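You operate a simulated robot arm through the tools that you are given. There is no shell and no other tool. Be economical: measure what you need, move in short steps, check, and stop when the job is done.

You are at the controls of a simulated robot arm. One attempt, no reset.

## Task
Close the drawer on the sink side. Fetch the lance and stand it on top of the blue canister with the yellow handle. Take the relief insert with the blue head and leave it on the top of the salt table. Shut the blue bench drawer. Take the white order card and put it on the top deck of the store trolley. Take the filter mat with the green frame on the top of the long table and put it away on the brown mat on the island table. Take the relief insert with the pink head and put it on the grey mat on the island table. Take the short cartridge with the orange band and leave it in the teal bucket. Take the flat yellow cap on the yellow bay on the long table and put it away on the centre shelf of the store rack. Fetch the white hose end and stand it in the inside the black waste tub. Fetch the blue blanking plug and set it on the top of the salt table. Open the drawer under the pumps. Do these in any order. Set down upright: lance, relief insert with the blue head, relief insert with the pink head, white hose end.

Only the result counts: the job must be done as asked and must still hold three seconds after the hand-in. Knocking over, shifting, dropping, spilling or breaking anything else fails it. Lids that push on must go on centred and level and be pressed home; caps that screw on are set level and turned clockwise until they are tight.

## Robot
A 7-joint arm with a two-finger parallel gripper on a trunk, on a base that drives. Base frame: it is fixed to the floor where the robot stands at the start and does not move with it; the origin is under the middle of the robot, x ahead of it, y to its left, z up. Lengths are in mm, angles in rad, forces in N, time in s.
With the tool pointing down near the work surface it reaches from about 260 to 700 mm from the robot's upright axis, wherever it stands. Its first joint turns from -2.897 to 2.897 rad. Places, roughly: blue bench drawer [-1300, -500, 700]; blue blanking plug (3x3x4 cm) [-2400, -1400, 900]; blue canister with the yellow handle [1250, 250, 1000]; brown mat on the island table [-1400, -4000, 800]; centre shelf of the store rack [-5200, -5900, 800]; drawer on the sink side [500, 200, 700]; drawer under the pumps [1500, -300, 700]; filter mat with the green frame (13x10x5 cm) [-3600, -3000, 800]; flat yellow cap (6x6x3 cm) [-2600, -2100, 800]; grey mat on the island table [-1500, -3500, 800]; inside the black waste tub (22x26 cm) [-3680, -3380, 800]; lance (4x6x18 cm) [1000, 400, 900]; relief insert with the blue head [-1000, 500, 1000]; relief insert with the pink head [-3000, -2500, 750]; short cartridge with the orange ba (6x6x12 cm) [-2900, -2300, 800]; teal bucket (19x19x25 cm) [-3100, -2300, 900]; top deck of the store trolley [-4500, -4200, 600]; top of the salt table [2200, -1900, 800]; white hose end [-2500, -1500, 1000]; white order card [-3500, -3000, 750]. Payload 3.43 kg.
Tool frame: the origin (TCP) lies between the finger pads and is the grasp point; the fingertips stand 30 mm ahead of it; z points along the fingers, y is the line along which they close. Largest opening 94 mm; finger width 28, thickness 10; the body of the gripper, 50 by 96 mm, starts 55 mm behind the TCP.
Orientation is told as [roll, pitch, yaw] about the base's x, y, z axes, in that order, counted from this pose: with the fingers straight down and closing along the base's y, the tool's x points along the base's -x, its y along +y and its z along -z.

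## Interface
- The arm moves only by the tool jog_arm. Its argument "commands" is a list of rows, each a list of 7 numbers: the shift along the tool's x, y, z in mm, then the turn, a rotation vector about the tool's x, y, z in rad, then the opening, from 0 (shut) to 1 (fully open). In form: [[tx, ty, tz, rx, ry, rz, jaw], ...]. A call has 1 to 8 rows; each row is the pose to reach, as a shift and turn from the pose commanded when the call began, along the tool's axes at that moment. Rows are played at 5 a second. More than 50 mm and 0.15 rad between two rows, or a gripper value outside its range, and nothing of the call is played. A pose out of reach is approached as far as the arm can. The call stops where the force on the tool passes 40 N (or 10 N more than at its start, if that is more) or the arm is blocked; 0.2 s more then pass. The fingers move at their own pace (about 108 mm/s each) and stop on an object; they squeeze with about 40 N. The grip force told is the motor's: it shows also when the fingers shut on nothing. Time passes only in rows, and 0.2 s behind the last, so rows that repeat a pose let the fingers close. It gives the time, the measured TCP pose, the force on the tool (base axes), the opening and the grip force at its end, in the units of the frame above (readings bear some noise), with the torque about the TCP (base axes, N m) and any sound that the robot's microphone picked up.
- Cameras (640 x 400 px; columns grow to the right, rows downward): "scene" is now at [320.7, 303.6, 1288.9]; the picture's right is [-0.00, -0.17, -0.99], its down [-0.36, -0.92, 0.16] and it looks along [-0.93, 0.36, -0.06] (base axes); focal length 214 px, centre (320, 200). "wrist" rides on the gripper at [76, 14, -102] in the tool frame; the picture's right is [-0.18, 0.98, 0.00], its down [-0.75, -0.14, -0.64] and it looks along [-0.63, -0.12, 0.77] (tool axes); focal length 243 px, centre (320, 200). There is no depth. A picture from a camera that has moved, and an enlarged one, comes with that camera's place and axes in the base frame and with its lens.
- get_image(camera): a new picture of that camera. It takes no simulated time.
- move_column(by): slides the trunk up (or, below 0, down) by that many mm; the arm and the scene camera ride with it, the base frame stays. It gives what a move gives, with no picture.
- base_move(legs): drives the robot by 1 to 6 legs, each [ahead, left, turn to the left] in mm, mm and rad, along the robot's own axes; the way and the turn of a leg run together, so that a leg with both is an arc; at most 1500 mm and 3.142 rad a leg. The arm and the cameras ride along, it lands a little off, and it stops where it bumps. It gives what a move gives.
- turn_head(pan, tilt): turns the head with the scene camera to pan (to the left, within 1.396 rad either way) and tilt (down, from -0.506 to 1.204), counted from straight ahead of the robot. It gives what a move gives.
- close_up(camera, box): a new picture of the part [left, top, right, bottom] of that camera's present view, enlarged. It takes no simulated time.
- close_job(): hands the job in; it is judged then, once.

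Work in short steps. Places have to be worked out from the pictures, the camera data and where the tool is seen: move nearer, look again, correct. Check each grasp and each placing, and mend what went wrong. You have 535 turns and 310 pictures in all, those below and enlarged ones among them. Open the gripper and draw the arm clear of the work before you hand the job in, unless the task says otherwise.

The tools are called after "Request:" by a JSON object that holds its "api" and its "payload". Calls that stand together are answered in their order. jog_arm: Moves the arm, as the interface text tells. Its arguments: {"type":"object","properties":{"commands":{"type":"array","items":{"type":"array","items":{"type":"number"}}}},"required":["commands"]} The other tools are called the same way: move_column (by) slides the trunk up or down; base_move (legs) drives the base; turn_head (pan, tilt) turns the head that bears the scene camera; get_image (camera) takes a picture; close_up (camera, box) takes an enlarged picture of a part of a camera's view; close_job () hands the job in.

At the start:

```text
time_s: 0.0
eef_pos: [312.8, 249.0, 1167.0]
tcp_rot: [0.001, -0.001, 0.0]
wrist_force: [0.0, -0.6, -0.4]
torque: [-0.04, 0.02, 0.0]
width: 94.0
gripper_force: 0.1
trunk travel left (down, up): [-225.0, 365.0]
robot x, y, heading: [-1.9, 2.5, 0.003]
head pan, tilt: [1.4, 1.201]
```

scene: 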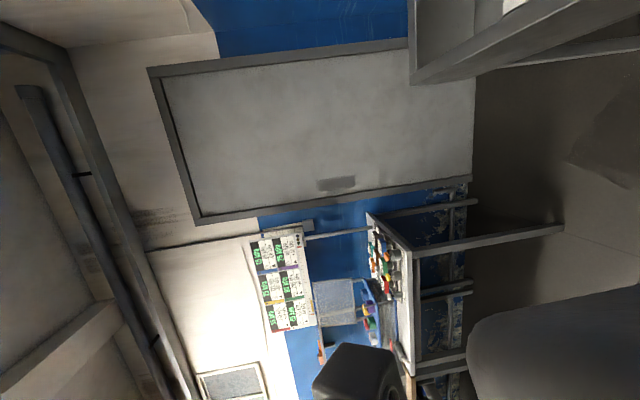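
wrist: 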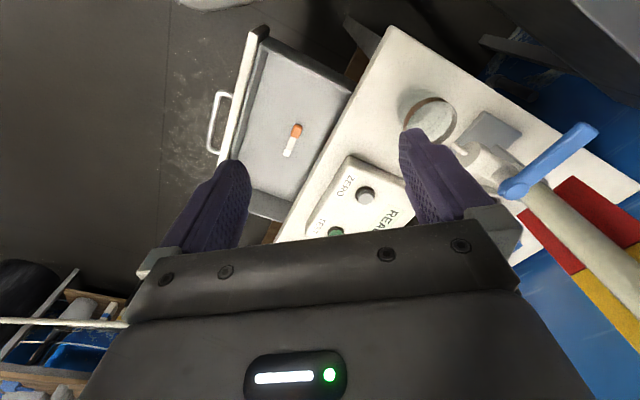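

I start by looking straight ahead with the head to understand the surroundings.

Request:
{"api": "turn_head", "payload": {"pan": 0, "tilt": 0.5}}

Request:
{"api": "get_image", "payload": {"camera": "scene"}}

```text
time_s: 1.5
eef_pos: [312.2, 248.7, 1168.2]
tcp_rot: [-0.001, 0.0, -0.001]
wrist_force: [-0.6, 0.1, -0.9]
torque: [-0.06, -0.04, 0.0]
width: 93.9
gripper_force: 0.1
trunk travel left (down, up): [-225.0, 365.0]
robot x, y, heading: [0.2, 0.6, 0.002]
head pan, tilt: [0.0, 0.499]
```

```text
307 pictures are left
camera scene: at [374.3, 248.5, 1207.4], right [0.0, -1.0, 0.0], down [-0.88, 0.0, 0.48], along [-0.48, 0.0, -0.88], focal length 214 px, centre (320, 200)
```

scene: 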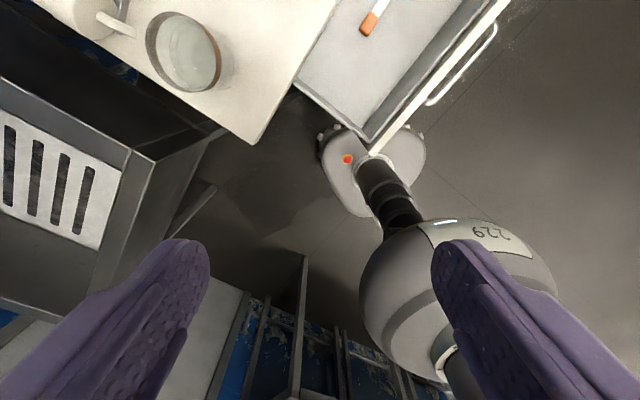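

The scene camera evidently rides near the hand (its forward is along the fingers). I look forward/down with it and to the left.

Request:
{"api": "turn_head", "payload": {"pan": 0, "tilt": -0.5}}

Request:
{"api": "get_image", "payload": {"camera": "scene"}}

Request:
{"api": "turn_head", "payload": {"pan": 0.9, "tilt": -0.5}}

Request:
{"api": "get_image", "payload": {"camera": "scene"}}

```text
time_s: 2.8
eef_pos: [312.1, 248.3, 1167.0]
tcp_rot: [-0.001, 0.0, 0.0]
wrist_force: [-1.1, 0.0, 0.8]
torque: [0.01, 0.02, -0.01]
width: 94.0
gripper_force: 0.0
trunk travel left (down, up): [-225.0, 365.0]
robot x, y, heading: [1.8, 3.0, -0.0]
head pan, tilt: [0.0, -0.499]
```

```text
306 pictures are left
camera scene: at [460.5, 248.4, 1231.3], right [0.0, -1.0, 0.0], down [-0.88, 0.0, -0.48], along [0.48, 0.0, -0.88], focal length 214 px, centre (320, 200)
```

scene: 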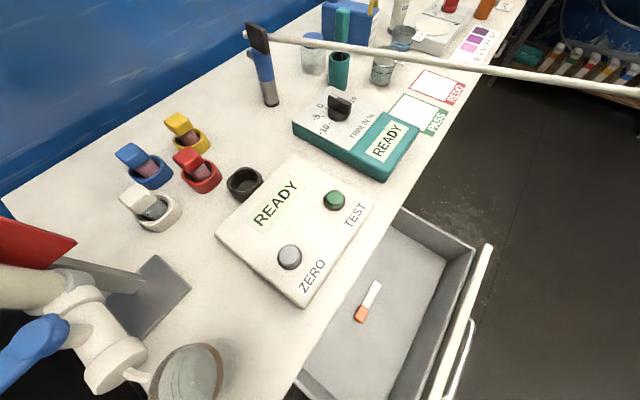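

```text
time_s: 4.0
eef_pos: [312.1, 248.6, 1167.8]
tcp_rot: [0.0, -0.001, 0.0]
wrist_force: [0.4, -0.2, 0.0]
torque: [0.0, -0.01, 0.0]
width: 94.1
gripper_force: 0.0
trunk travel left (down, up): [-225.0, 365.0]
robot x, y, heading: [-2.0, -2.8, -0.001]
head pan, tilt: [0.901, -0.499]
```

```text
305 pictures are left
camera scene: at [460.5, 300.9, 1256.7], right [0.0, -0.62, -0.78], down [-0.88, 0.37, -0.3], along [0.48, 0.69, -0.55], focal length 214 px, centre (320, 200)
```

scene: 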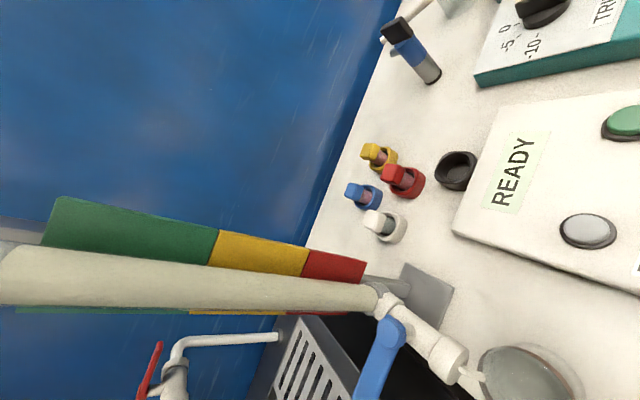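

I need a closer look at the lance and the canister, so I point the head back forward and zoom there.

Request:
{"api": "turn_head", "payload": {"pan": 0, "tilt": -0.5}}

Request:
{"api": "close_up", "payload": {"camera": "scene", "box": [220, 0, 480, 160]}}

```text
time_s: 5.2
eef_pos: [312.7, 248.2, 1166.8]
tcp_rot: [0.0, 0.0, 0.0]
wrist_force: [-0.2, -0.1, 0.0]
torque: [-0.01, 0.03, -0.01]
width: 94.1
gripper_force: 0.2
trunk travel left (down, up): [-225.0, 365.0]
robot x, y, heading: [-0.4, 2.8, 0.004]
head pan, tilt: [0.0, -0.499]
```

```text
2.46 times, centred on (350, 80) of scene
camera zoom: at [460.5, 248.5, 1231.3], right [0.0, -1.0, 0.0], down [-0.88, 0.0, -0.48], along [0.48, 0.0, -0.88], focal length 528 px, centre (246, 495)
```

zoom: 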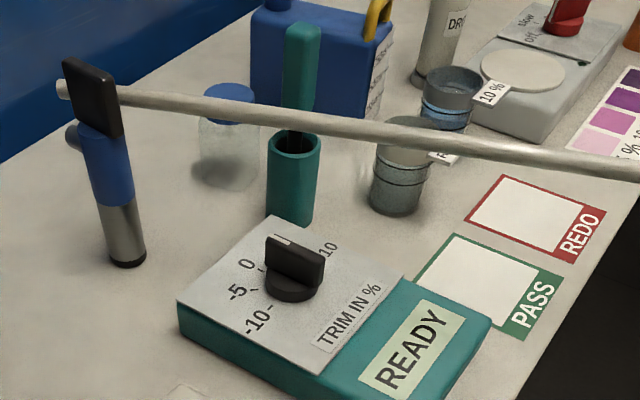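

The rod at the lance's head may be part of it; I follow it to the right with the head.

Request:
{"api": "turn_head", "payload": {"pan": -0.9, "tilt": -0.5}}

Request:
{"api": "get_image", "payload": {"camera": "scene"}}

```text
time_s: 6.4
eef_pos: [312.2, 249.1, 1168.8]
tcp_rot: [0.001, 0.0, 0.0]
wrist_force: [-0.4, -0.6, -0.3]
torque: [0.0, -0.03, -0.01]
width: 94.0
gripper_force: 0.1
trunk travel left (down, up): [-225.0, 365.0]
robot x, y, heading: [-0.1, -0.4, -0.004]
head pan, tilt: [-0.901, -0.499]
```

```text
303 pictures are left
camera scene: at [460.5, 195.9, 1256.7], right [0.0, -0.62, 0.78], down [-0.88, -0.37, -0.3], along [0.48, -0.69, -0.55], focal length 214 px, centre (320, 200)
```

scene: 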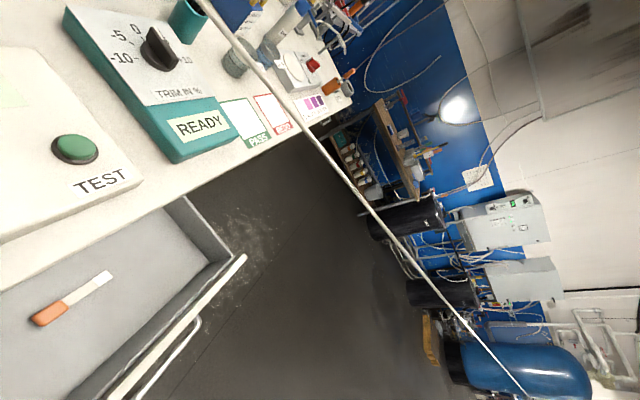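

The rod runs far to the right; I zoom on its far end to learn what it is.

Request:
{"api": "close_up", "payload": {"camera": "scene", "box": [380, 240, 640, 400]}}

Request:
{"api": "get_image", "payload": {"camera": "wrist"}}

```text
2.46 times, centred on (510, 320) of scene
camera zoom: at [460.5, 195.9, 1256.7], right [0.0, -0.62, 0.78], down [-0.88, -0.37, -0.3], along [0.48, -0.69, -0.55], focal length 528 px, centre (-148, -95)
```

zoom: 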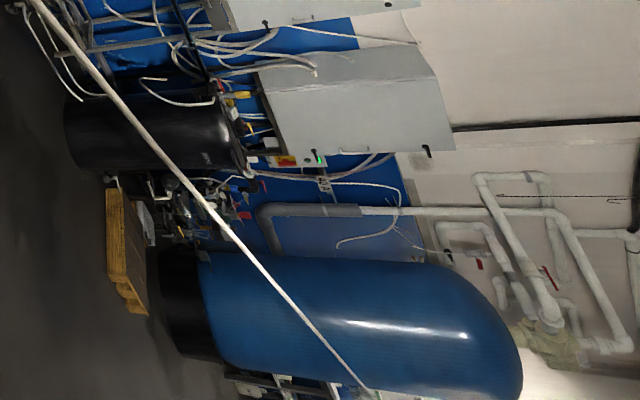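

```text
301 pictures are left
camera wrist: at [234.9, 263.1, 1269.6], right [0.18, 0.98, 0.0], down [0.75, -0.14, 0.64], along [0.63, -0.12, -0.77], focal length 243 px, centre (320, 200)
```

wrist: 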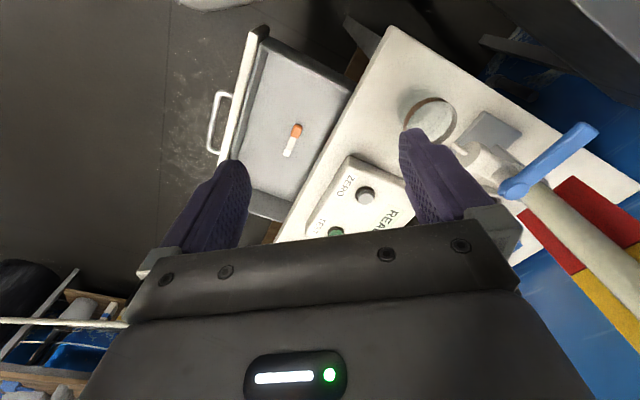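

I tip the hand up so the head camera can look around horizontally: rotate about tool y by −1.2 rad.

Request:
{"api": "jog_arm", "payload": {"commands": [[0, 0, -10, 0, -0.15, 0, 1], [0, 0, -20, 0, -0.3, 0, 1], [0, 0, -30, 0, -0.45, 0, 1], [0, 0, -40, 0, -0.6, 0, 1], [0, 0, -50, 0, -0.75, 0, 1], [0, 0, -60, 0, -0.9, 0, 1], [0, 0, -70, 0, -1.05, 0, 1], [0, 0, -80, 0, -1.2, 0, 1]]}}

Request:
{"api": "turn_head", "payload": {"pan": 0, "tilt": -0.1}}

Request:
{"api": "get_image", "payload": {"camera": "scene"}}

```text
time_s: 8.2
eef_pos: [312.0, 248.4, 1248.5]
tcp_rot: [0.002, -1.204, -0.001]
wrist_force: [-0.1, -0.4, -0.1]
torque: [-0.03, 0.01, 0.01]
width: 94.1
gripper_force: 0.1
trunk travel left (down, up): [-225.0, 365.0]
robot x, y, heading: [-0.6, 2.4, 0.0]
head pan, tilt: [-0.901, -0.499]
```

```text
time_s: 9.4
eef_pos: [312.0, 246.3, 1248.4]
tcp_rot: [-0.001, -1.2, 0.0]
wrist_force: [0.4, 0.3, 0.2]
torque: [0.02, 0.0, 0.0]
width: 94.0
gripper_force: 0.0
trunk travel left (down, up): [-225.0, 365.0]
robot x, y, heading: [-1.2, -3.6, -0.002]
head pan, tilt: [0.0, -0.099]
```

```text
300 pictures are left
camera scene: at [313.7, 247.4, 1374.9], right [0.0, -1.0, 0.0], down [-0.27, 0.0, -0.96], along [0.96, 0.0, -0.27], focal length 214 px, centre (320, 200)
```

scene: 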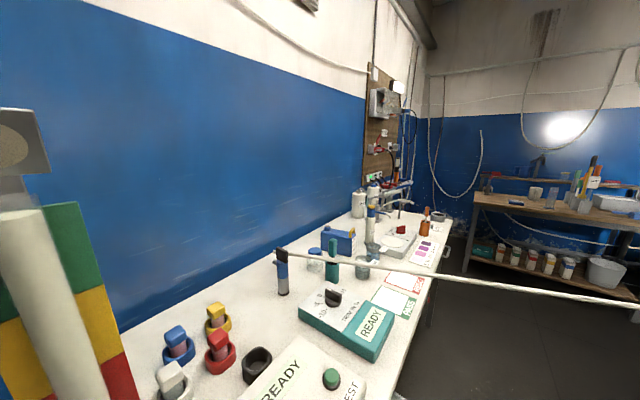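

The view is now a good survey. I pan to the right to follow the rod and the rest of the room.

Request:
{"api": "turn_head", "payload": {"pan": -0.9, "tilt": -0.1}}

Request:
{"api": "get_image", "payload": {"camera": "scene"}}

Request:
{"api": "turn_head", "payload": {"pan": -1.39, "tilt": -0.1}}

Request:
{"api": "get_image", "payload": {"camera": "scene"}}

```text
time_s: 10.6
eef_pos: [311.9, 247.7, 1248.5]
tcp_rot: [-0.001, -1.199, -0.002]
wrist_force: [-0.5, 0.7, -0.4]
torque: [-0.04, 0.0, 0.04]
width: 94.2
gripper_force: 0.1
trunk travel left (down, up): [-225.0, 365.0]
robot x, y, heading: [-1.0, -2.0, -0.005]
head pan, tilt: [-0.901, -0.099]
```

```text
299 pictures are left
camera scene: at [283.0, 179.3, 1386.8], right [-0.73, -0.62, 0.28], down [-0.3, -0.08, -0.95], along [0.61, -0.78, -0.13], focal length 214 px, centre (320, 200)
```

scene: 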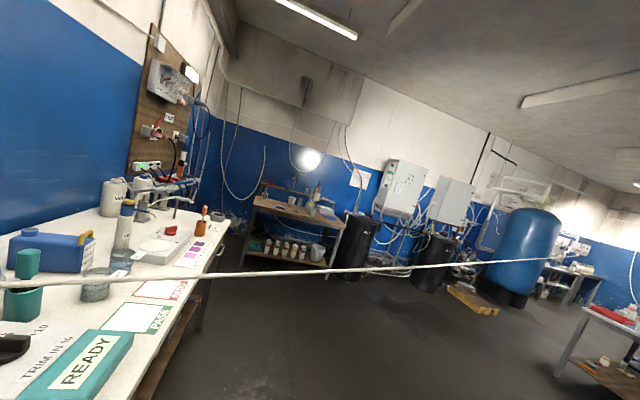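

```text
time_s: 11.5
eef_pos: [312.0, 247.5, 1248.0]
tcp_rot: [0.001, -1.2, 0.0]
wrist_force: [-0.5, -0.2, 0.3]
torque: [0.03, 0.03, -0.04]
width: 93.8
gripper_force: 0.0
trunk travel left (down, up): [-225.0, 365.0]
robot x, y, heading: [0.7, -0.0, 0.002]
head pan, tilt: [-1.389, -0.099]
```

```text
298 pictures are left
camera scene: at [247.3, 161.9, 1400.8], right [-0.92, -0.18, 0.36], down [-0.34, -0.1, -0.93], along [0.2, -0.98, 0.03], focal length 214 px, centre (320, 200)
```

scene: 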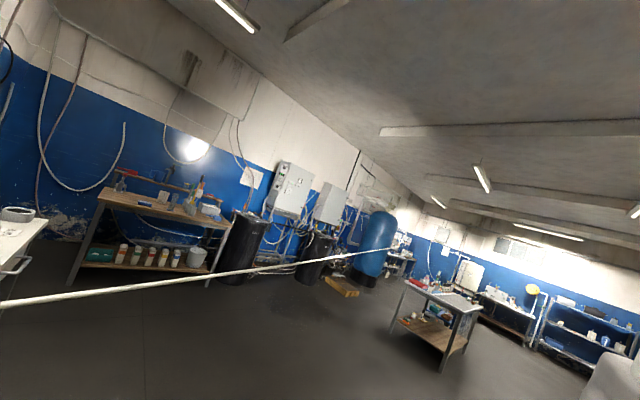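

The rod seems to end about 3 m away in mid-air. I zoom there to check what holds it.

Request:
{"api": "close_up", "payload": {"camera": "scene", "box": [270, 200, 480, 330]}}

Request:
{"api": "turn_head", "payload": {"pan": 1.39, "tilt": -0.1}}

Request:
{"api": "get_image", "payload": {"camera": "scene"}}

```text
3.05 times, centred on (375, 265) of scene
camera zoom: at [247.3, 161.9, 1400.8], right [-0.92, -0.18, 0.36], down [-0.34, -0.1, -0.93], along [0.2, -0.98, 0.03], focal length 654 px, centre (152, 2)
```

zoom: 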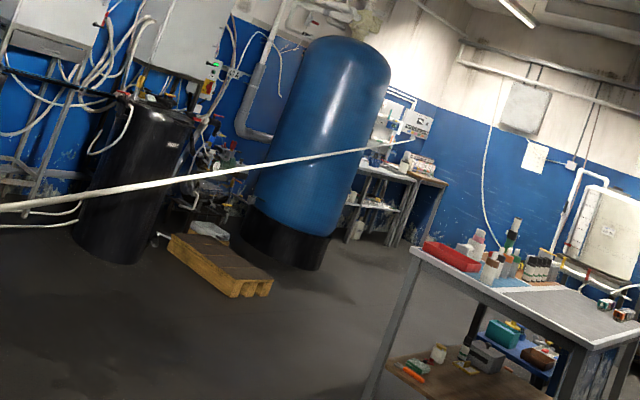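

```text
time_s: 14.0
eef_pos: [311.5, 247.1, 1247.4]
tcp_rot: [0.001, -1.198, 0.001]
wrist_force: [-0.6, -1.1, 0.5]
torque: [-0.01, 0.0, 0.01]
width: 94.2
gripper_force: 0.0
trunk travel left (down, up): [-225.0, 365.0]
robot x, y, heading: [0.4, 1.8, -0.003]
head pan, tilt: [1.389, -0.099]
```

```text
296 pictures are left
camera scene: at [247.3, 333.1, 1400.8], right [0.92, -0.18, -0.36], down [-0.34, 0.1, -0.93], along [0.2, 0.98, 0.03], focal length 214 px, centre (320, 200)
```

scene: 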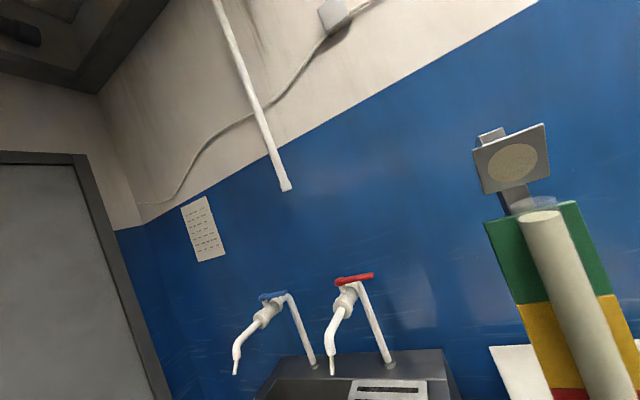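

The bench is angled about −37°, the sink-side drawer stands open ~190 mm toward me. I turn the base to face the bench squarely and back off a little, then look again.

Request:
{"api": "base_move", "payload": {"legs": [[0, 0, 0.92], [-150, 0, 0]]}}

Request:
{"api": "turn_head", "payload": {"pan": 0, "tilt": 0.4}}

Request:
{"api": "get_image", "payload": {"camera": "scene"}}

```text
time_s: 17.8
eef_pos: [-103.3, 275.5, 1247.2]
tcp_rot: [-0.001, -1.203, 0.932]
wrist_force: [-0.3, -0.3, -0.2]
torque: [0.02, -0.01, 0.0]
width: 94.0
gripper_force: 0.0
trunk travel left (down, up): [-225.0, 365.0]
robot x, y, heading: [-89.1, -121.8, 0.931]
head pan, tilt: [1.389, -0.099]
```

```text
time_s: 19.3
eef_pos: [-102.6, 275.8, 1249.1]
tcp_rot: [0.001, -1.201, 0.932]
wrist_force: [0.1, 0.6, -0.5]
torque: [0.0, -0.02, 0.0]
width: 93.9
gripper_force: 0.1
trunk travel left (down, up): [-225.0, 365.0]
robot x, y, heading: [-91.6, -119.6, 0.932]
head pan, tilt: [0.0, 0.4]
```

```text
295 pictures are left
camera scene: at [-109.9, 269.6, 1330.3], right [0.8, -0.6, 0.0], down [-0.41, -0.56, -0.72], along [0.43, 0.58, -0.7], focal length 214 px, centre (320, 200)
```

scene: 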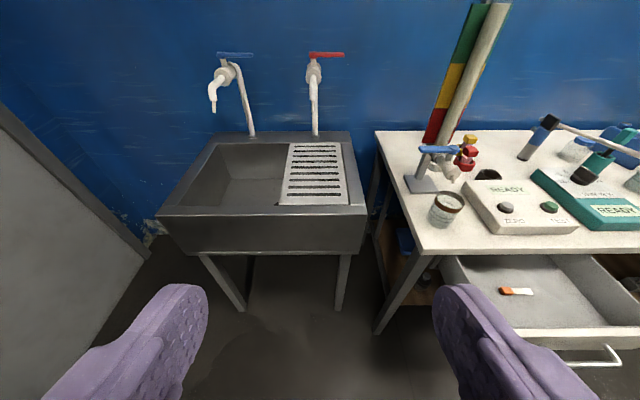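

Now heading fits the bench. I center the hand in front of the robot, pitch it to about 45°, and move the base right and slightly back so the drawer is straight ahead.

Request:
{"api": "jog_arm", "payload": {"commands": [[0, -45, 0, 0, 0.05, 0, 0], [0, -90, 0, 0, 0.1, 0, 0], [0, -135, 0, 0, 0.15, 0, 0], [0, -180, 0, 0, 0.2, 0, 0], [0, -225, 0, 0, 0.3, 0, 0], [0, -250, 0, 0, 0.4, 0, 0]]}}

Request:
{"api": "base_move", "payload": {"legs": [[-100, -350, 0]]}}

Request:
{"api": "move_column", "payload": {"by": -220}}

Request:
{"api": "turn_head", "payload": {"pan": 0, "tilt": -0.1}}

Request:
{"api": "get_image", "payload": {"camera": "scene"}}

```text
time_s: 20.7
eef_pos: [112.6, 153.1, 1291.5]
tcp_rot: [0.002, -0.795, 0.932]
wrist_force: [-0.5, 0.2, 0.4]
torque: [0.0, -0.02, 0.06]
width: 0.0
gripper_force: 33.1
out of reach, approached as far as the arm can: row 1, 2, 3, 4, 5, 6
trunk travel left (down, up): [-225.0, 365.0]
robot x, y, heading: [-90.6, -116.5, 0.93]
head pan, tilt: [0.0, 0.4]
```

```text
time_s: 23.0
eef_pos: [333.3, -133.3, 1291.6]
tcp_rot: [0.001, -0.799, 0.931]
wrist_force: [0.1, -0.4, 0.4]
torque: [-0.01, -0.01, -0.02]
width: 0.2
gripper_force: 33.3
trunk travel left (down, up): [-225.0, 365.0]
robot x, y, heading: [129.7, -406.8, 0.929]
head pan, tilt: [0.0, 0.4]
```

```text
time_s: 25.3
eef_pos: [335.7, -131.7, 1070.7]
tcp_rot: [0.0, -0.797, 0.931]
wrist_force: [0.3, -0.1, -0.1]
torque: [0.0, -0.03, 0.01]
width: 0.0
gripper_force: 33.5
trunk travel left (down, up): [-5.0, 585.0]
robot x, y, heading: [130.0, -407.2, 0.931]
head pan, tilt: [0.0, 0.4]
```

```text
time_s: 26.3
eef_pos: [334.8, -133.8, 1071.8]
tcp_rot: [0.001, -0.798, 0.929]
wrist_force: [0.3, 0.0, 0.6]
torque: [0.0, -0.02, 0.0]
width: 0.0
gripper_force: 32.8
trunk travel left (down, up): [-5.0, 585.0]
robot x, y, heading: [132.8, -405.9, 0.933]
head pan, tilt: [0.0, -0.099]
```

```text
294 pictures are left
camera scene: at [364.3, -91.1, 1186.5], right [0.8, -0.6, 0.0], down [-0.37, -0.5, -0.78], along [0.47, 0.63, -0.62], focal length 214 px, centre (320, 200)
```

scene: 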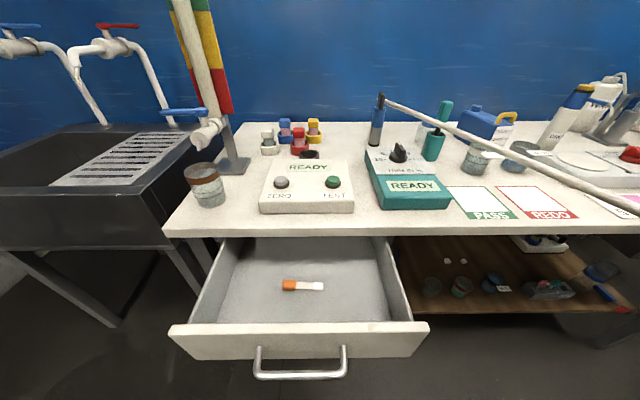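

The open drawer is straight ahead (panel about 530 mm ahead of the robot, top edge ≈ z 800, bench top ≈ 850). I lower the shut fingers to just in front of the panel, to the right of its handle.

Request:
{"api": "jog_arm", "payload": {"commands": [[18, -12, 40, 0, 0, 0, 0], [36, -24, 80, 0, 0, 0, 0], [54, -36, 120, 0, 0, 0, 0], [72, -48, 160, 0, 0, 0, 0], [90, -60, 200, 0, 0, 0, 0], [108, -72, 240, 0, 0, 0, 0], [124, -85, 275, 0, 0, 0, 0]]}}

Request:
{"api": "get_image", "payload": {"camera": "scene"}}

```text
time_s: 27.9
eef_pos: [470.0, -96.3, 791.5]
tcp_rot: [0.0, -0.799, 0.93]
wrist_force: [-0.5, -0.2, -0.1]
torque: [0.01, -0.02, -0.03]
width: 0.1
gripper_force: 33.1
out of reach, approached as far as the arm can: row 1, 2, 3, 4, 5
trunk travel left (down, up): [-5.0, 585.0]
robot x, y, heading: [133.4, -408.8, 0.934]
head pan, tilt: [0.0, -0.099]
```

```text
293 pictures are left
camera scene: at [498.5, -54.1, 907.5], right [0.8, -0.6, 0.0], down [-0.37, -0.5, -0.78], along [0.47, 0.63, -0.62], focal length 214 px, centre (320, 200)
```

scene: 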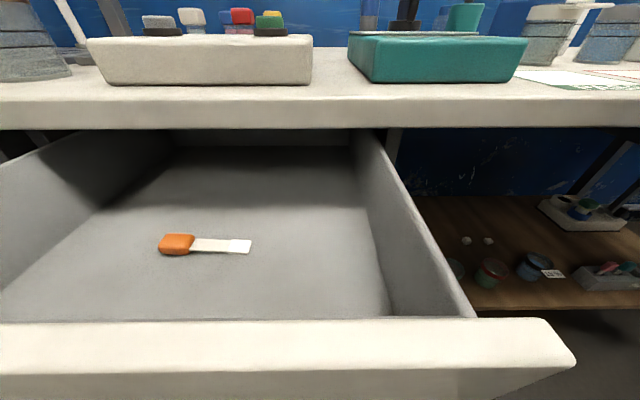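

Panel spans about z 710–822, fingertip at z≈770 in front of it. I push straight ahead; the call will stop when the drawer hits home.

Request:
{"api": "jog_arm", "payload": {"commands": [[-17, 0, 18, 0, 0, 0, 0], [-35, 0, 36, 0, 0, 0, 0], [-56, 0, 57, 0, 0, 0, 0], [-77, 0, 79, 0, 0, 0, 0], [-98, 0, 100, 0, 0, 0, 0], [-119, 0, 122, 0, 0, 0, 0], [-139, 0, 143, 0, 0, 0, 0], [-153, 0, 157, 0, 0, 0, 0]]}}

Request:
{"api": "get_image", "payload": {"camera": "scene"}}

```text
time_s: 29.7
eef_pos: [602.1, 80.6, 789.7]
tcp_rot: [-0.002, -0.797, 0.93]
wrist_force: [-0.3, 0.3, 0.4]
torque: [0.0, 0.0, -0.01]
width: 0.0
gripper_force: 33.4
trunk travel left (down, up): [-5.0, 585.0]
robot x, y, heading: [134.3, -408.8, 0.93]
head pan, tilt: [0.0, -0.099]
```

```text
292 pictures are left
camera scene: at [631.3, 122.4, 905.9], right [0.8, -0.6, 0.0], down [-0.37, -0.5, -0.78], along [0.47, 0.63, -0.62], focal length 214 px, centre (320, 200)
```

scene: 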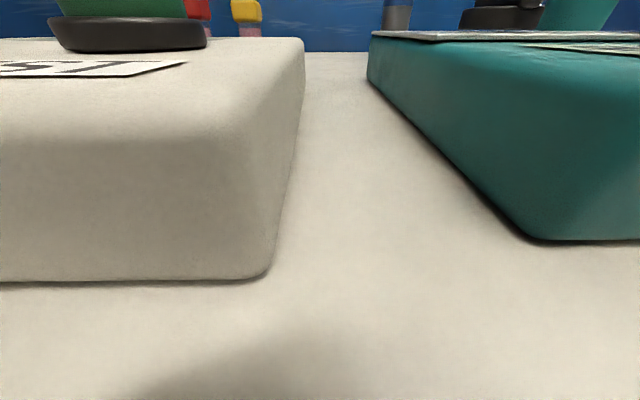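

No contact resistance yet; tip at about the bench edge. I push a little further.

Request:
{"api": "jog_arm", "payload": {"commands": [[-5, 0, 5, 0, 0, 0, 0], [-10, 0, 10, 0, 0, 0, 0], [-15, 0, 15, 0, 0, 0, 0], [-20, 0, 20, 0, 0, 0, 0], [-25, 0, 25, 0, 0, 0, 0]]}}

```text
time_s: 30.9
eef_pos: [614.3, 100.9, 788.4]
tcp_rot: [-0.001, -0.783, 0.927]
wrist_force: [-15.1, -19.4, 11.9]
torque: [0.11, -0.1, 0.1]
width: 0.0
gripper_force: 33.1
trunk travel left (down, up): [-5.0, 585.0]
robot x, y, heading: [129.3, -406.4, 0.927]
head pan, tilt: [0.0, -0.099]
stopped in row 5: the force on the tool passed its limit at 47 N (the readings are from after the stop); the commanded pose is now the measured one
```

Stopped at 47 N – likely home. I retract and check.

Request:
{"api": "jog_arm", "payload": {"commands": [[30, 0, -31, 0, 0, 0, 0], [65, 0, -66, 0, 0, 0, 0], [100, 0, -101, 0, 0, 0, 0], [100, 0, -145, 0, 0, 0, 0], [100, 0, -190, 0, 0, 0, 0], [100, 0, -235, 0, 0, 0, 0]]}}

Request:
{"api": "get_image", "payload": {"camera": "scene"}}

```text
time_s: 32.3
eef_pos: [477.3, -87.0, 880.2]
tcp_rot: [0.002, -0.784, 0.93]
wrist_force: [-1.0, 0.3, 0.0]
torque: [-0.02, 0.02, 0.02]
width: 0.0
gripper_force: 33.0
trunk travel left (down, up): [-5.0, 585.0]
robot x, y, heading: [126.0, -406.6, 0.928]
head pan, tilt: [0.0, -0.099]
```

```text
291 pictures are left
camera scene: at [507.4, -44.0, 995.4], right [0.8, -0.6, 0.0], down [-0.38, -0.51, -0.77], along [0.46, 0.62, -0.63], focal length 214 px, centre (320, 200)
```

scene: 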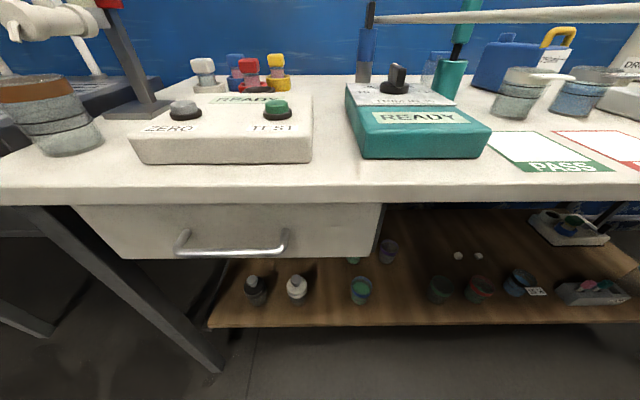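

Drawer closed. Now the lance: I zoom on it from here to see how the rod joins it.

Request:
{"api": "close_up", "payload": {"camera": "scene", "box": [330, 0, 490, 100]}}

```text
4.00 times, centred on (410, 50) of scene
camera zoom: at [507.4, -44.0, 995.4], right [0.8, -0.6, 0.0], down [-0.38, -0.51, -0.77], along [0.46, 0.62, -0.63], focal length 858 px, centre (-40, 800)
```

zoom: 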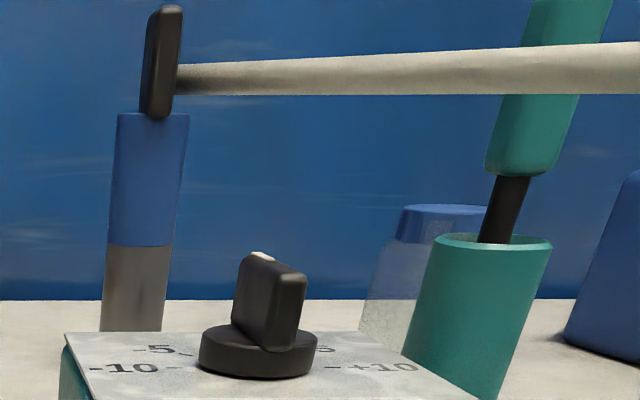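

The rod is fixed to the lance's black head, running out front-right at z≈1010; so I should grasp the lance from the left side. I raise the trunk and drive nearer, a bit left, then look down.

Request:
{"api": "move_column", "payload": {"by": 240}}

Request:
{"api": "base_move", "payload": {"legs": [[0, 160, 0], [330, 0, 0]]}}

Request:
{"api": "get_image", "payload": {"camera": "scene"}}

```text
time_s: 34.8
eef_pos: [477.3, -87.2, 1120.3]
tcp_rot: [-0.001, -0.786, 0.931]
wrist_force: [-0.2, 0.6, -0.3]
torque: [0.02, -0.02, 0.0]
width: 0.0
gripper_force: 33.4
trunk travel left (down, up): [-245.0, 345.0]
robot x, y, heading: [127.6, -409.7, 0.933]
head pan, tilt: [0.0, -0.099]
```

```text
time_s: 38.0
eef_pos: [545.4, 277.2, 1120.3]
tcp_rot: [0.001, -0.786, 0.93]
wrist_force: [0.0, 0.3, -0.4]
torque: [0.01, 0.0, 0.0]
width: 0.2
gripper_force: 33.0
trunk travel left (down, up): [-245.0, 345.0]
robot x, y, heading: [200.9, -43.1, 0.929]
head pan, tilt: [0.0, -0.099]
```

```text
289 pictures are left
camera scene: at [576.5, 320.2, 1235.0], right [0.8, -0.6, 0.0], down [-0.38, -0.51, -0.77], along [0.46, 0.62, -0.63], focal length 214 px, centre (320, 200)
```

scene: 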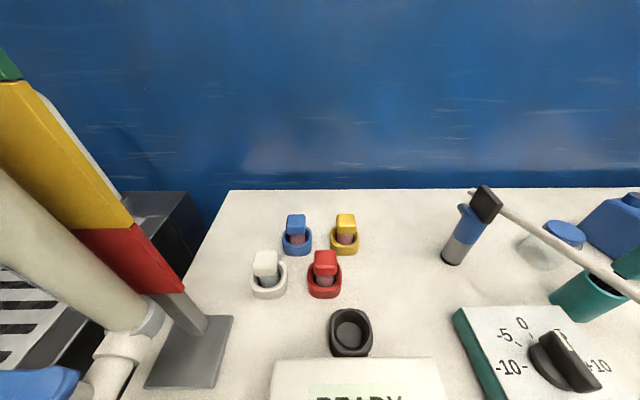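

The lance stands at about [944, 367], head at z≈1015, a thin slab across the rod. Grasping the black head from above across its thin side is best. I move the base nearer and to the right.

Request:
{"api": "base_move", "payload": {"legs": [[0, -250, 0], [90, 0, 0]]}}

Request:
{"api": "get_image", "payload": {"camera": "scene"}}

```text
time_s: 40.5
eef_pos: [801.3, 205.1, 1120.1]
tcp_rot: [0.002, -0.785, 0.93]
wrist_force: [-0.8, 0.6, -0.1]
torque: [-0.05, 0.01, -0.03]
width: 0.2
gripper_force: 32.7
trunk travel left (down, up): [-245.0, 345.0]
robot x, y, heading: [451.5, -119.2, 0.928]
head pan, tilt: [0.0, -0.099]
```

```text
288 pictures are left
camera scene: at [831.6, 246.7, 1234.7], right [0.8, -0.6, 0.0], down [-0.38, -0.51, -0.77], along [0.46, 0.62, -0.63], focal length 214 px, centre (320, 200)
```

scene: 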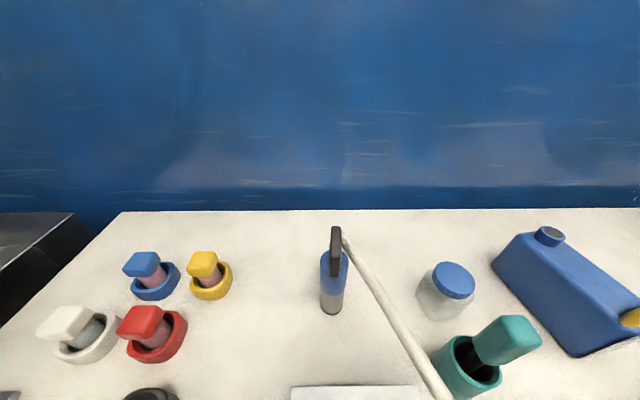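

Good view of the lance head. I zoom to see exactly where the rod joins and how the slab is oriented.

Request:
{"api": "close_up", "payload": {"camera": "scene", "box": [290, 210, 390, 330]}}

Request:
{"api": "get_image", "payload": {"camera": "wrist"}}

```text
3.33 times, centred on (340, 270) of scene
camera zoom: at [831.6, 246.7, 1234.7], right [0.8, -0.6, 0.0], down [-0.38, -0.51, -0.77], along [0.46, 0.62, -0.63], focal length 715 px, centre (253, -33)
```

zoom: 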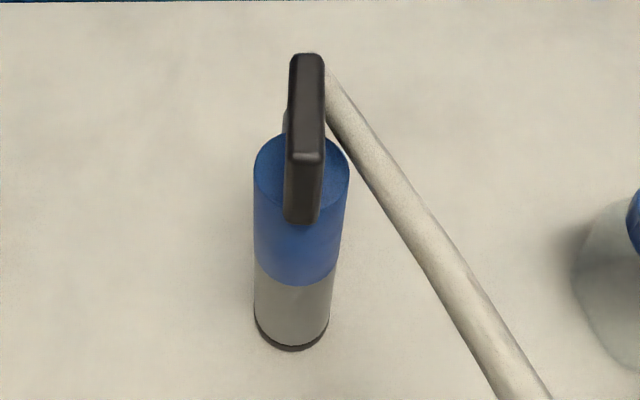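

```text
286 pictures are left
camera wrist: at [713.1, 111.2, 1137.8], right [-0.71, 0.69, 0.13], down [0.16, -0.02, 0.99], along [0.68, 0.72, -0.1], focal length 243 px, centre (320, 200)
```

wrist: 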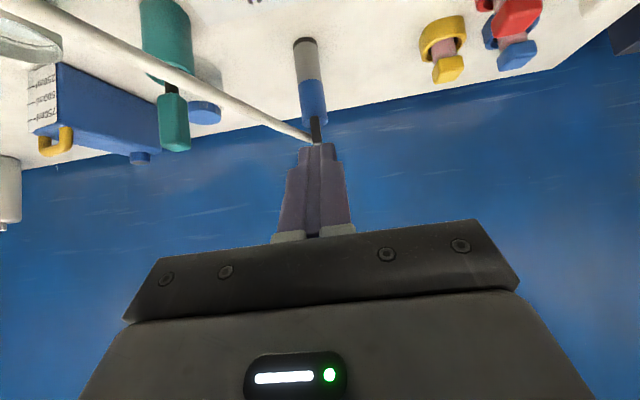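

The slab points at me with the rod running along its right side, so I'll take the round blue body below the head from the left side. First I swing the opened hand to a pre-pose left of the lance, yaw −0.2.

Request:
{"api": "jog_arm", "payload": {"commands": [[-13, 10, 17, 0.1, 0, 0.1, 1], [-27, 20, 34, 0.2, 0, 0.2, 1], [-40, 29, 51, 0.3, 0, 0.3, 1], [-54, 39, 68, 0.4, 0, 0.4, 1], [-67, 48, 85, 0.5, 0, 0.5, 1], [-80, 58, 102, 0.6, 0, 0.6, 1], [-94, 67, 119, 0.7, 0, 0.7, 1], [-107, 77, 135, 0.8, 0, 0.8, 1]]}}

Request:
{"api": "get_image", "payload": {"camera": "scene"}}

```text
time_s: 42.3
eef_pos: [840.4, 386.7, 1099.5]
tcp_rot: [-0.002, -0.784, -0.201]
wrist_force: [-0.4, 1.0, 0.2]
torque: [0.02, 0.01, 0.0]
width: 93.7
gripper_force: 0.1
trunk travel left (down, up): [-245.0, 345.0]
robot x, y, heading: [454.2, -119.4, 0.929]
head pan, tilt: [0.0, -0.099]
```

```text
285 pictures are left
camera scene: at [891.7, 376.7, 1214.5], right [-0.2, -0.98, 0.0], down [-0.62, 0.13, -0.77], along [0.76, -0.16, -0.63], focal length 214 px, centre (320, 200)
```

scene: 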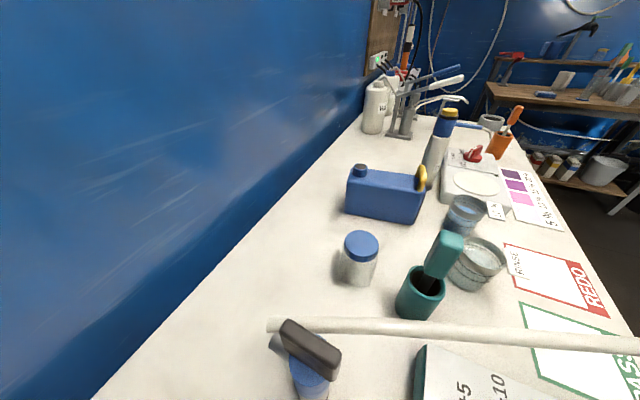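

The hand is well placed left of the lance. I lower 95 mm while flattening the tool to pitch −1.05.

Request:
{"api": "jog_arm", "payload": {"commands": [[22, 0, 22, 0, -0.09, 0, 1], [45, 0, 45, 0, -0.18, 0, 1], [67, 0, 67, 0, -0.266, 0, 1]]}}

Request:
{"api": "get_image", "payload": {"camera": "scene"}}

Request:
{"api": "get_image", "payload": {"camera": "wrist"}}

```text
time_s: 43.1
eef_pos: [839.1, 389.3, 1005.3]
tcp_rot: [0.002, -1.053, -0.201]
wrist_force: [0.2, 0.6, 0.7]
torque: [0.03, -0.01, -0.01]
width: 93.9
gripper_force: 0.0
trunk travel left (down, up): [-245.0, 345.0]
robot x, y, heading: [452.6, -122.4, 0.928]
head pan, tilt: [0.0, -0.099]
```

```text
284 pictures are left
camera scene: at [860.1, 384.5, 1130.7], right [-0.2, -0.98, 0.0], down [-0.4, 0.08, -0.91], along [0.9, -0.18, -0.41], focal length 214 px, centre (320, 200)
```

scene: 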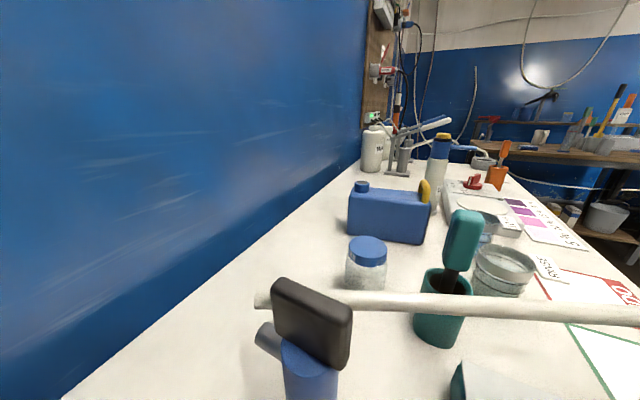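

```text
283 pictures are left
camera wrist: at [718.1, 428.4, 989.6], right [0.28, 0.95, 0.16], down [-0.21, -0.1, 0.97], along [0.94, -0.31, 0.17], focal length 243 px, centre (320, 200)
```

wrist: 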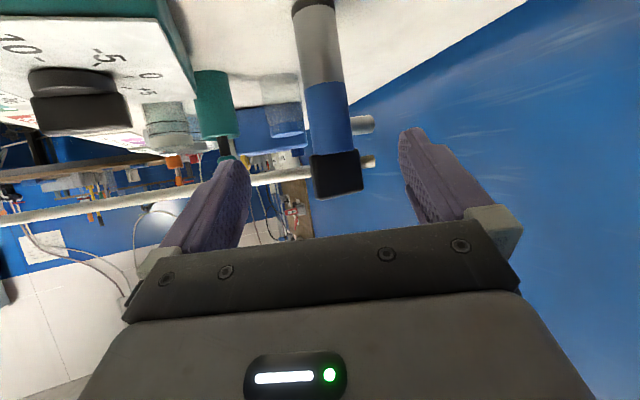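

The lance sits between the open fingers, with a small nozzle stub on its back side above the grasp level. I advance 127 mm along the tool.

Request:
{"api": "jog_arm", "payload": {"commands": [[0, 0, 40, 0, 0, 0, 1], [1, 0, 80, 0, 0, 0, 1], [2, 0, 110, 0, 0, 0, 1], [2, 0, 127, 0, 0, 0, 1]]}}

Request:
{"api": "get_image", "payload": {"camera": "wrist"}}

```text
time_s: 44.1
eef_pos: [949.5, 365.6, 941.6]
tcp_rot: [-0.001, -1.049, -0.201]
wrist_force: [0.7, 0.1, 0.0]
torque: [0.0, -0.01, -0.02]
width: 94.0
gripper_force: 0.1
trunk travel left (down, up): [-245.0, 345.0]
robot x, y, heading: [452.3, -118.7, 0.93]
head pan, tilt: [0.0, -0.099]
```

```text
282 pictures are left
camera wrist: at [827.1, 404.6, 925.4], right [0.29, 0.94, 0.16], down [-0.21, -0.1, 0.97], along [0.94, -0.31, 0.17], focal length 243 px, centre (320, 200)
```

wrist: 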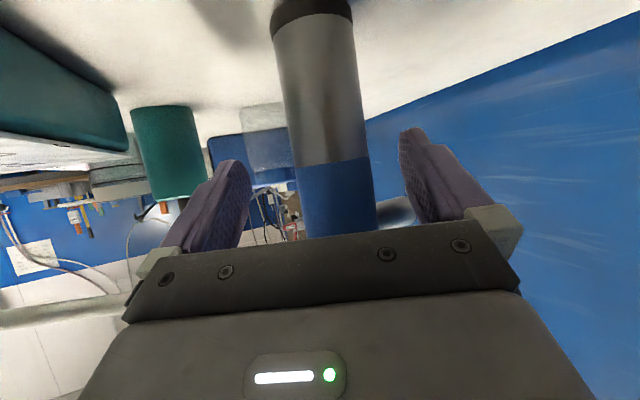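

Lance is centred between the fingers. I close.

Request:
{"api": "jog_arm", "payload": {"commands": [[0, 0, 0, 0, 0, 0, 0.45], [0, 0, 0, 0, 0, 0, 0.3], [0, 0, 0, 0, 0, 0, 0.3], [0, 0, 0, 0, 0, 0, 0.3]]}}

```text
time_s: 45.1
eef_pos: [948.6, 364.7, 941.0]
tcp_rot: [0.0, -1.051, -0.203]
wrist_force: [-0.4, 1.0, 0.9]
torque: [0.02, 0.02, 0.01]
width: 43.9
gripper_force: 40.5
trunk travel left (down, up): [-245.0, 345.0]
robot x, y, heading: [452.7, -116.3, 0.929]
head pan, tilt: [0.0, -0.099]
```

Gripped at 44 mm. I lift 40 mm and read the force and torque.

Request:
{"api": "jog_arm", "payload": {"commands": [[-9, 0, -5, 0, 0, 0, 0.3], [-17, 0, -10, 0, 0, 0, 0.3], [-26, 0, -15, 0, 0, 0, 0.3], [-35, 0, -20, 0, 0, 0, 0.3]]}}

Request:
{"api": "get_image", "payload": {"camera": "scene"}}

```text
time_s: 46.1
eef_pos: [947.5, 363.0, 981.5]
tcp_rot: [0.0, -1.05, -0.198]
wrist_force: [0.0, 0.2, -3.1]
torque: [0.02, 0.03, -0.03]
width: 43.7
gripper_force: 40.0
trunk travel left (down, up): [-245.0, 345.0]
robot x, y, heading: [454.0, -117.3, 0.935]
head pan, tilt: [0.0, -0.099]
```

```text
281 pictures are left
camera scene: at [968.1, 359.8, 1106.3], right [-0.2, -0.98, 0.0], down [-0.4, 0.08, -0.91], along [0.89, -0.18, -0.41], focal length 214 px, centre (320, 200)
```

scene: 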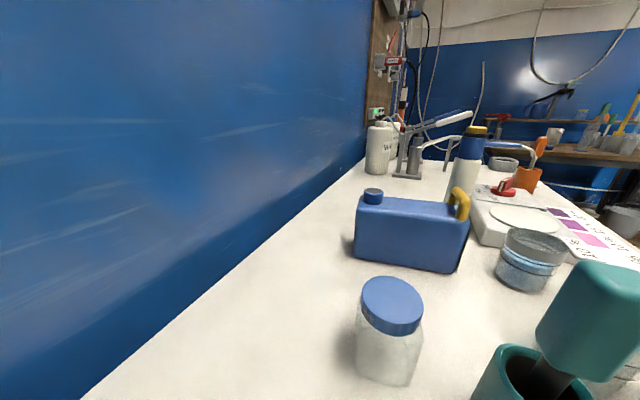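

It lifts cleanly (≈3 N, no torque). I check by wrist view whether the rod came along.

Request:
{"api": "turn_head", "payload": {"pan": -0.9, "tilt": 0.3}}

Request:
{"api": "get_image", "payload": {"camera": "scene"}}

Request:
{"api": "get_image", "payload": {"camera": "wrist"}}

```text
time_s: 47.3
eef_pos: [948.8, 363.7, 980.2]
tcp_rot: [0.002, -1.052, -0.201]
wrist_force: [0.4, 0.3, -3.4]
torque: [0.02, 0.01, -0.01]
width: 43.3
gripper_force: 39.7
trunk travel left (down, up): [-245.0, 345.0]
robot x, y, heading: [454.9, -118.7, 0.931]
head pan, tilt: [-0.901, 0.3]
```

```text
280 pictures are left
camera scene: at [911.2, 296.7, 1088.9], right [-0.79, -0.47, 0.39], down [-0.58, 0.35, -0.74], along [0.21, -0.81, -0.55], focal length 214 px, centre (320, 200)
```

scene: 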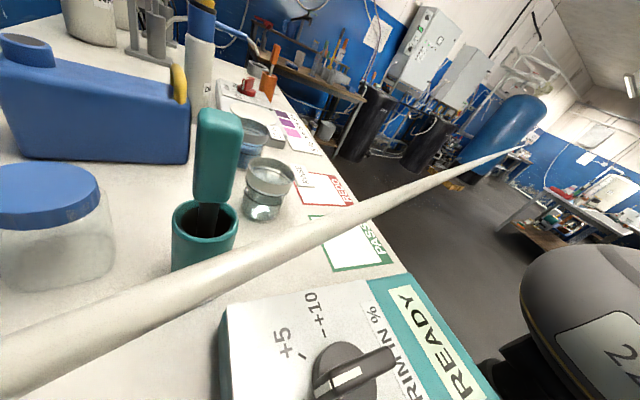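

```text
279 pictures are left
camera wrist: at [826.0, 403.8, 965.3], right [0.29, 0.94, 0.16], down [-0.21, -0.1, 0.97], along [0.94, -0.31, 0.17], focal length 243 px, centre (320, 200)
```

wrist: 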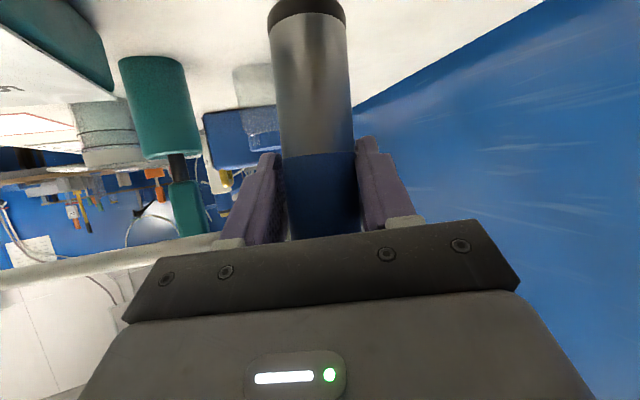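

By triangulation the rod stayed at z≈1013, so it is probably not part of the lance. I draw the lance up and left and look at the rod's end.

Request:
{"api": "jog_arm", "payload": {"commands": [[-20, 0, -12, 0, 0, 0, 0.3], [-35, 0, -25, 0, 0, 0, 0.3], [-30, 0, -50, 0, 0, 0, 0.3], [-20, 0, -75, 0, 0, 0, 0.3], [-12, 0, -99, 0, 0, 0, 0.3]]}}

Request:
{"api": "turn_head", "payload": {"pan": -0.4, "tilt": 0.2}}

Request:
{"api": "get_image", "payload": {"camera": "scene"}}

```text
time_s: 48.5
eef_pos: [867.5, 380.5, 1041.2]
tcp_rot: [0.001, -1.048, -0.203]
wrist_force: [-1.1, 0.0, -3.1]
torque: [0.03, -0.02, 0.05]
width: 43.4
gripper_force: 40.0
trunk travel left (down, up): [-245.0, 345.0]
robot x, y, heading: [453.1, -118.8, 0.929]
head pan, tilt: [-0.901, 0.3]
```

```text
time_s: 49.5
eef_pos: [868.7, 381.1, 1039.9]
tcp_rot: [0.0, -1.049, -0.2]
wrist_force: [0.1, -0.4, -3.4]
torque: [0.02, 0.0, 0.0]
width: 50.7
gripper_force: 40.1
trunk travel left (down, up): [-245.0, 345.0]
robot x, y, heading: [455.3, -120.4, 0.929]
head pan, tilt: [-0.4, 0.201]
```

```text
278 pictures are left
camera scene: at [865.0, 340.2, 1144.7], right [-0.55, -0.81, 0.21], down [-0.6, 0.2, -0.77], along [0.58, -0.55, -0.6], focal length 214 px, centre (320, 200)
```

scene: 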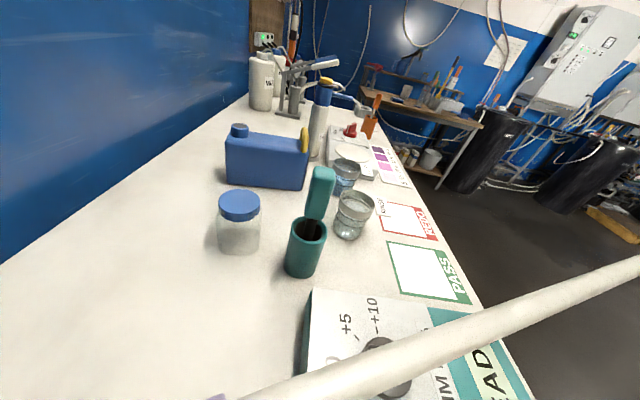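

The rod now did move, and the grip width changed to 50.7; I check how the lance sits in the fingers.

Request:
{"api": "get_image", "payload": {"camera": "wrist"}}

Request:
{"api": "turn_head", "payload": {"pan": 0, "tilt": 0.7}}

Request:
{"api": "get_image", "payload": {"camera": "scene"}}

```text
277 pictures are left
camera wrist: at [745.9, 420.6, 1024.4], right [0.29, 0.94, 0.16], down [-0.21, -0.1, 0.97], along [0.94, -0.31, 0.17], focal length 243 px, centre (320, 200)
```

wrist: 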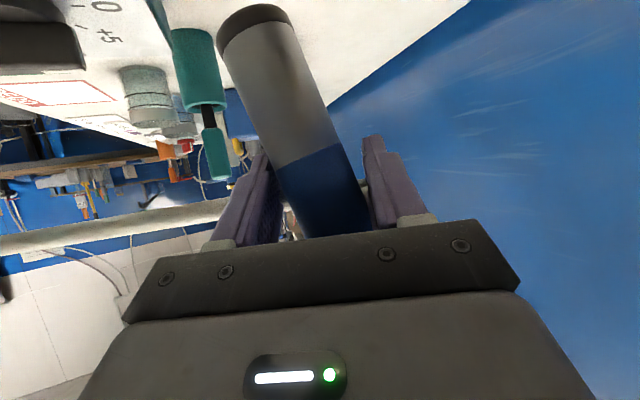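

```text
time_s: 50.4
eef_pos: [869.2, 381.2, 1040.8]
tcp_rot: [0.0, -1.052, -0.201]
wrist_force: [0.5, -0.1, -2.8]
torque: [-0.01, 0.03, 0.01]
width: 78.2
gripper_force: 40.0
trunk travel left (down, up): [-245.0, 345.0]
robot x, y, heading: [451.9, -117.3, 0.935]
head pan, tilt: [0.0, 0.7]
```

```text
276 pictures are left
camera scene: at [856.0, 376.9, 1108.5], right [-0.26, -0.97, 0.03], down [-0.88, 0.22, -0.43], along [0.4, -0.14, -0.9], focal length 214 px, centre (320, 200)
```

scene: 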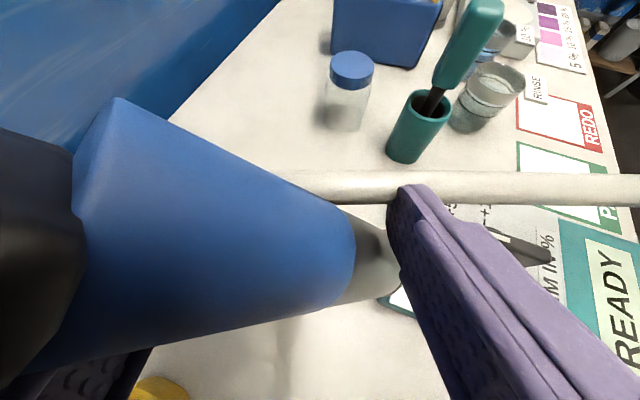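

The lance got pushed by the turning head/camera pod on the hand. I turn the head away (tilt −0.5) and look at what the grip does.

Request:
{"api": "turn_head", "payload": {"pan": 0, "tilt": -0.5}}

Request:
{"api": "get_image", "payload": {"camera": "wrist"}}

Request:
{"api": "get_image", "payload": {"camera": "scene"}}

```text
time_s: 51.8
eef_pos: [868.6, 381.7, 1039.7]
tcp_rot: [0.0, -1.051, -0.2]
wrist_force: [0.0, -0.3, -3.7]
torque: [0.03, 0.03, 0.0]
width: 39.0
gripper_force: 39.7
trunk travel left (down, up): [-245.0, 345.0]
robot x, y, heading: [452.1, -119.5, 0.929]
head pan, tilt: [0.0, -0.499]
```

```text
275 pictures are left
camera wrist: at [746.0, 420.6, 1024.4], right [0.29, 0.94, 0.16], down [-0.21, -0.1, 0.97], along [0.94, -0.31, 0.17], focal length 243 px, centre (320, 200)
```

wrist: 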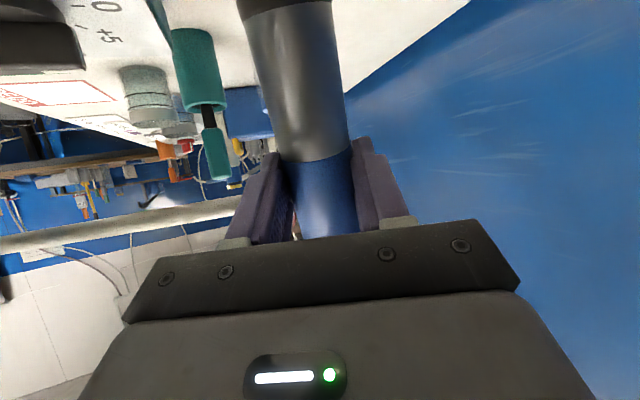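

```text
274 pictures are left
camera scene: at [886.4, 376.9, 1202.3], right [-0.2, -0.98, 0.0], down [-0.02, 0.0, -1.0], along [0.98, -0.2, -0.02], focal length 214 px, centre (320, 200)
```

scene: 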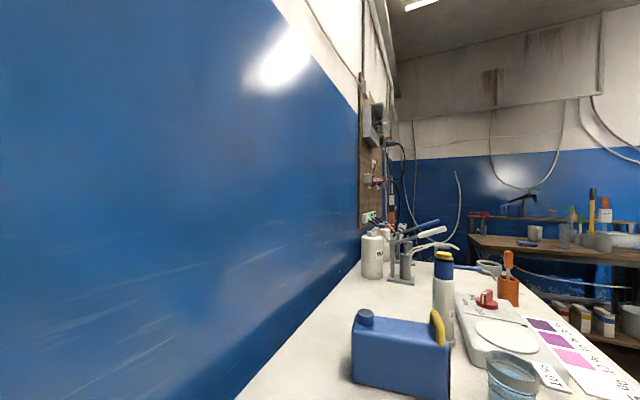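

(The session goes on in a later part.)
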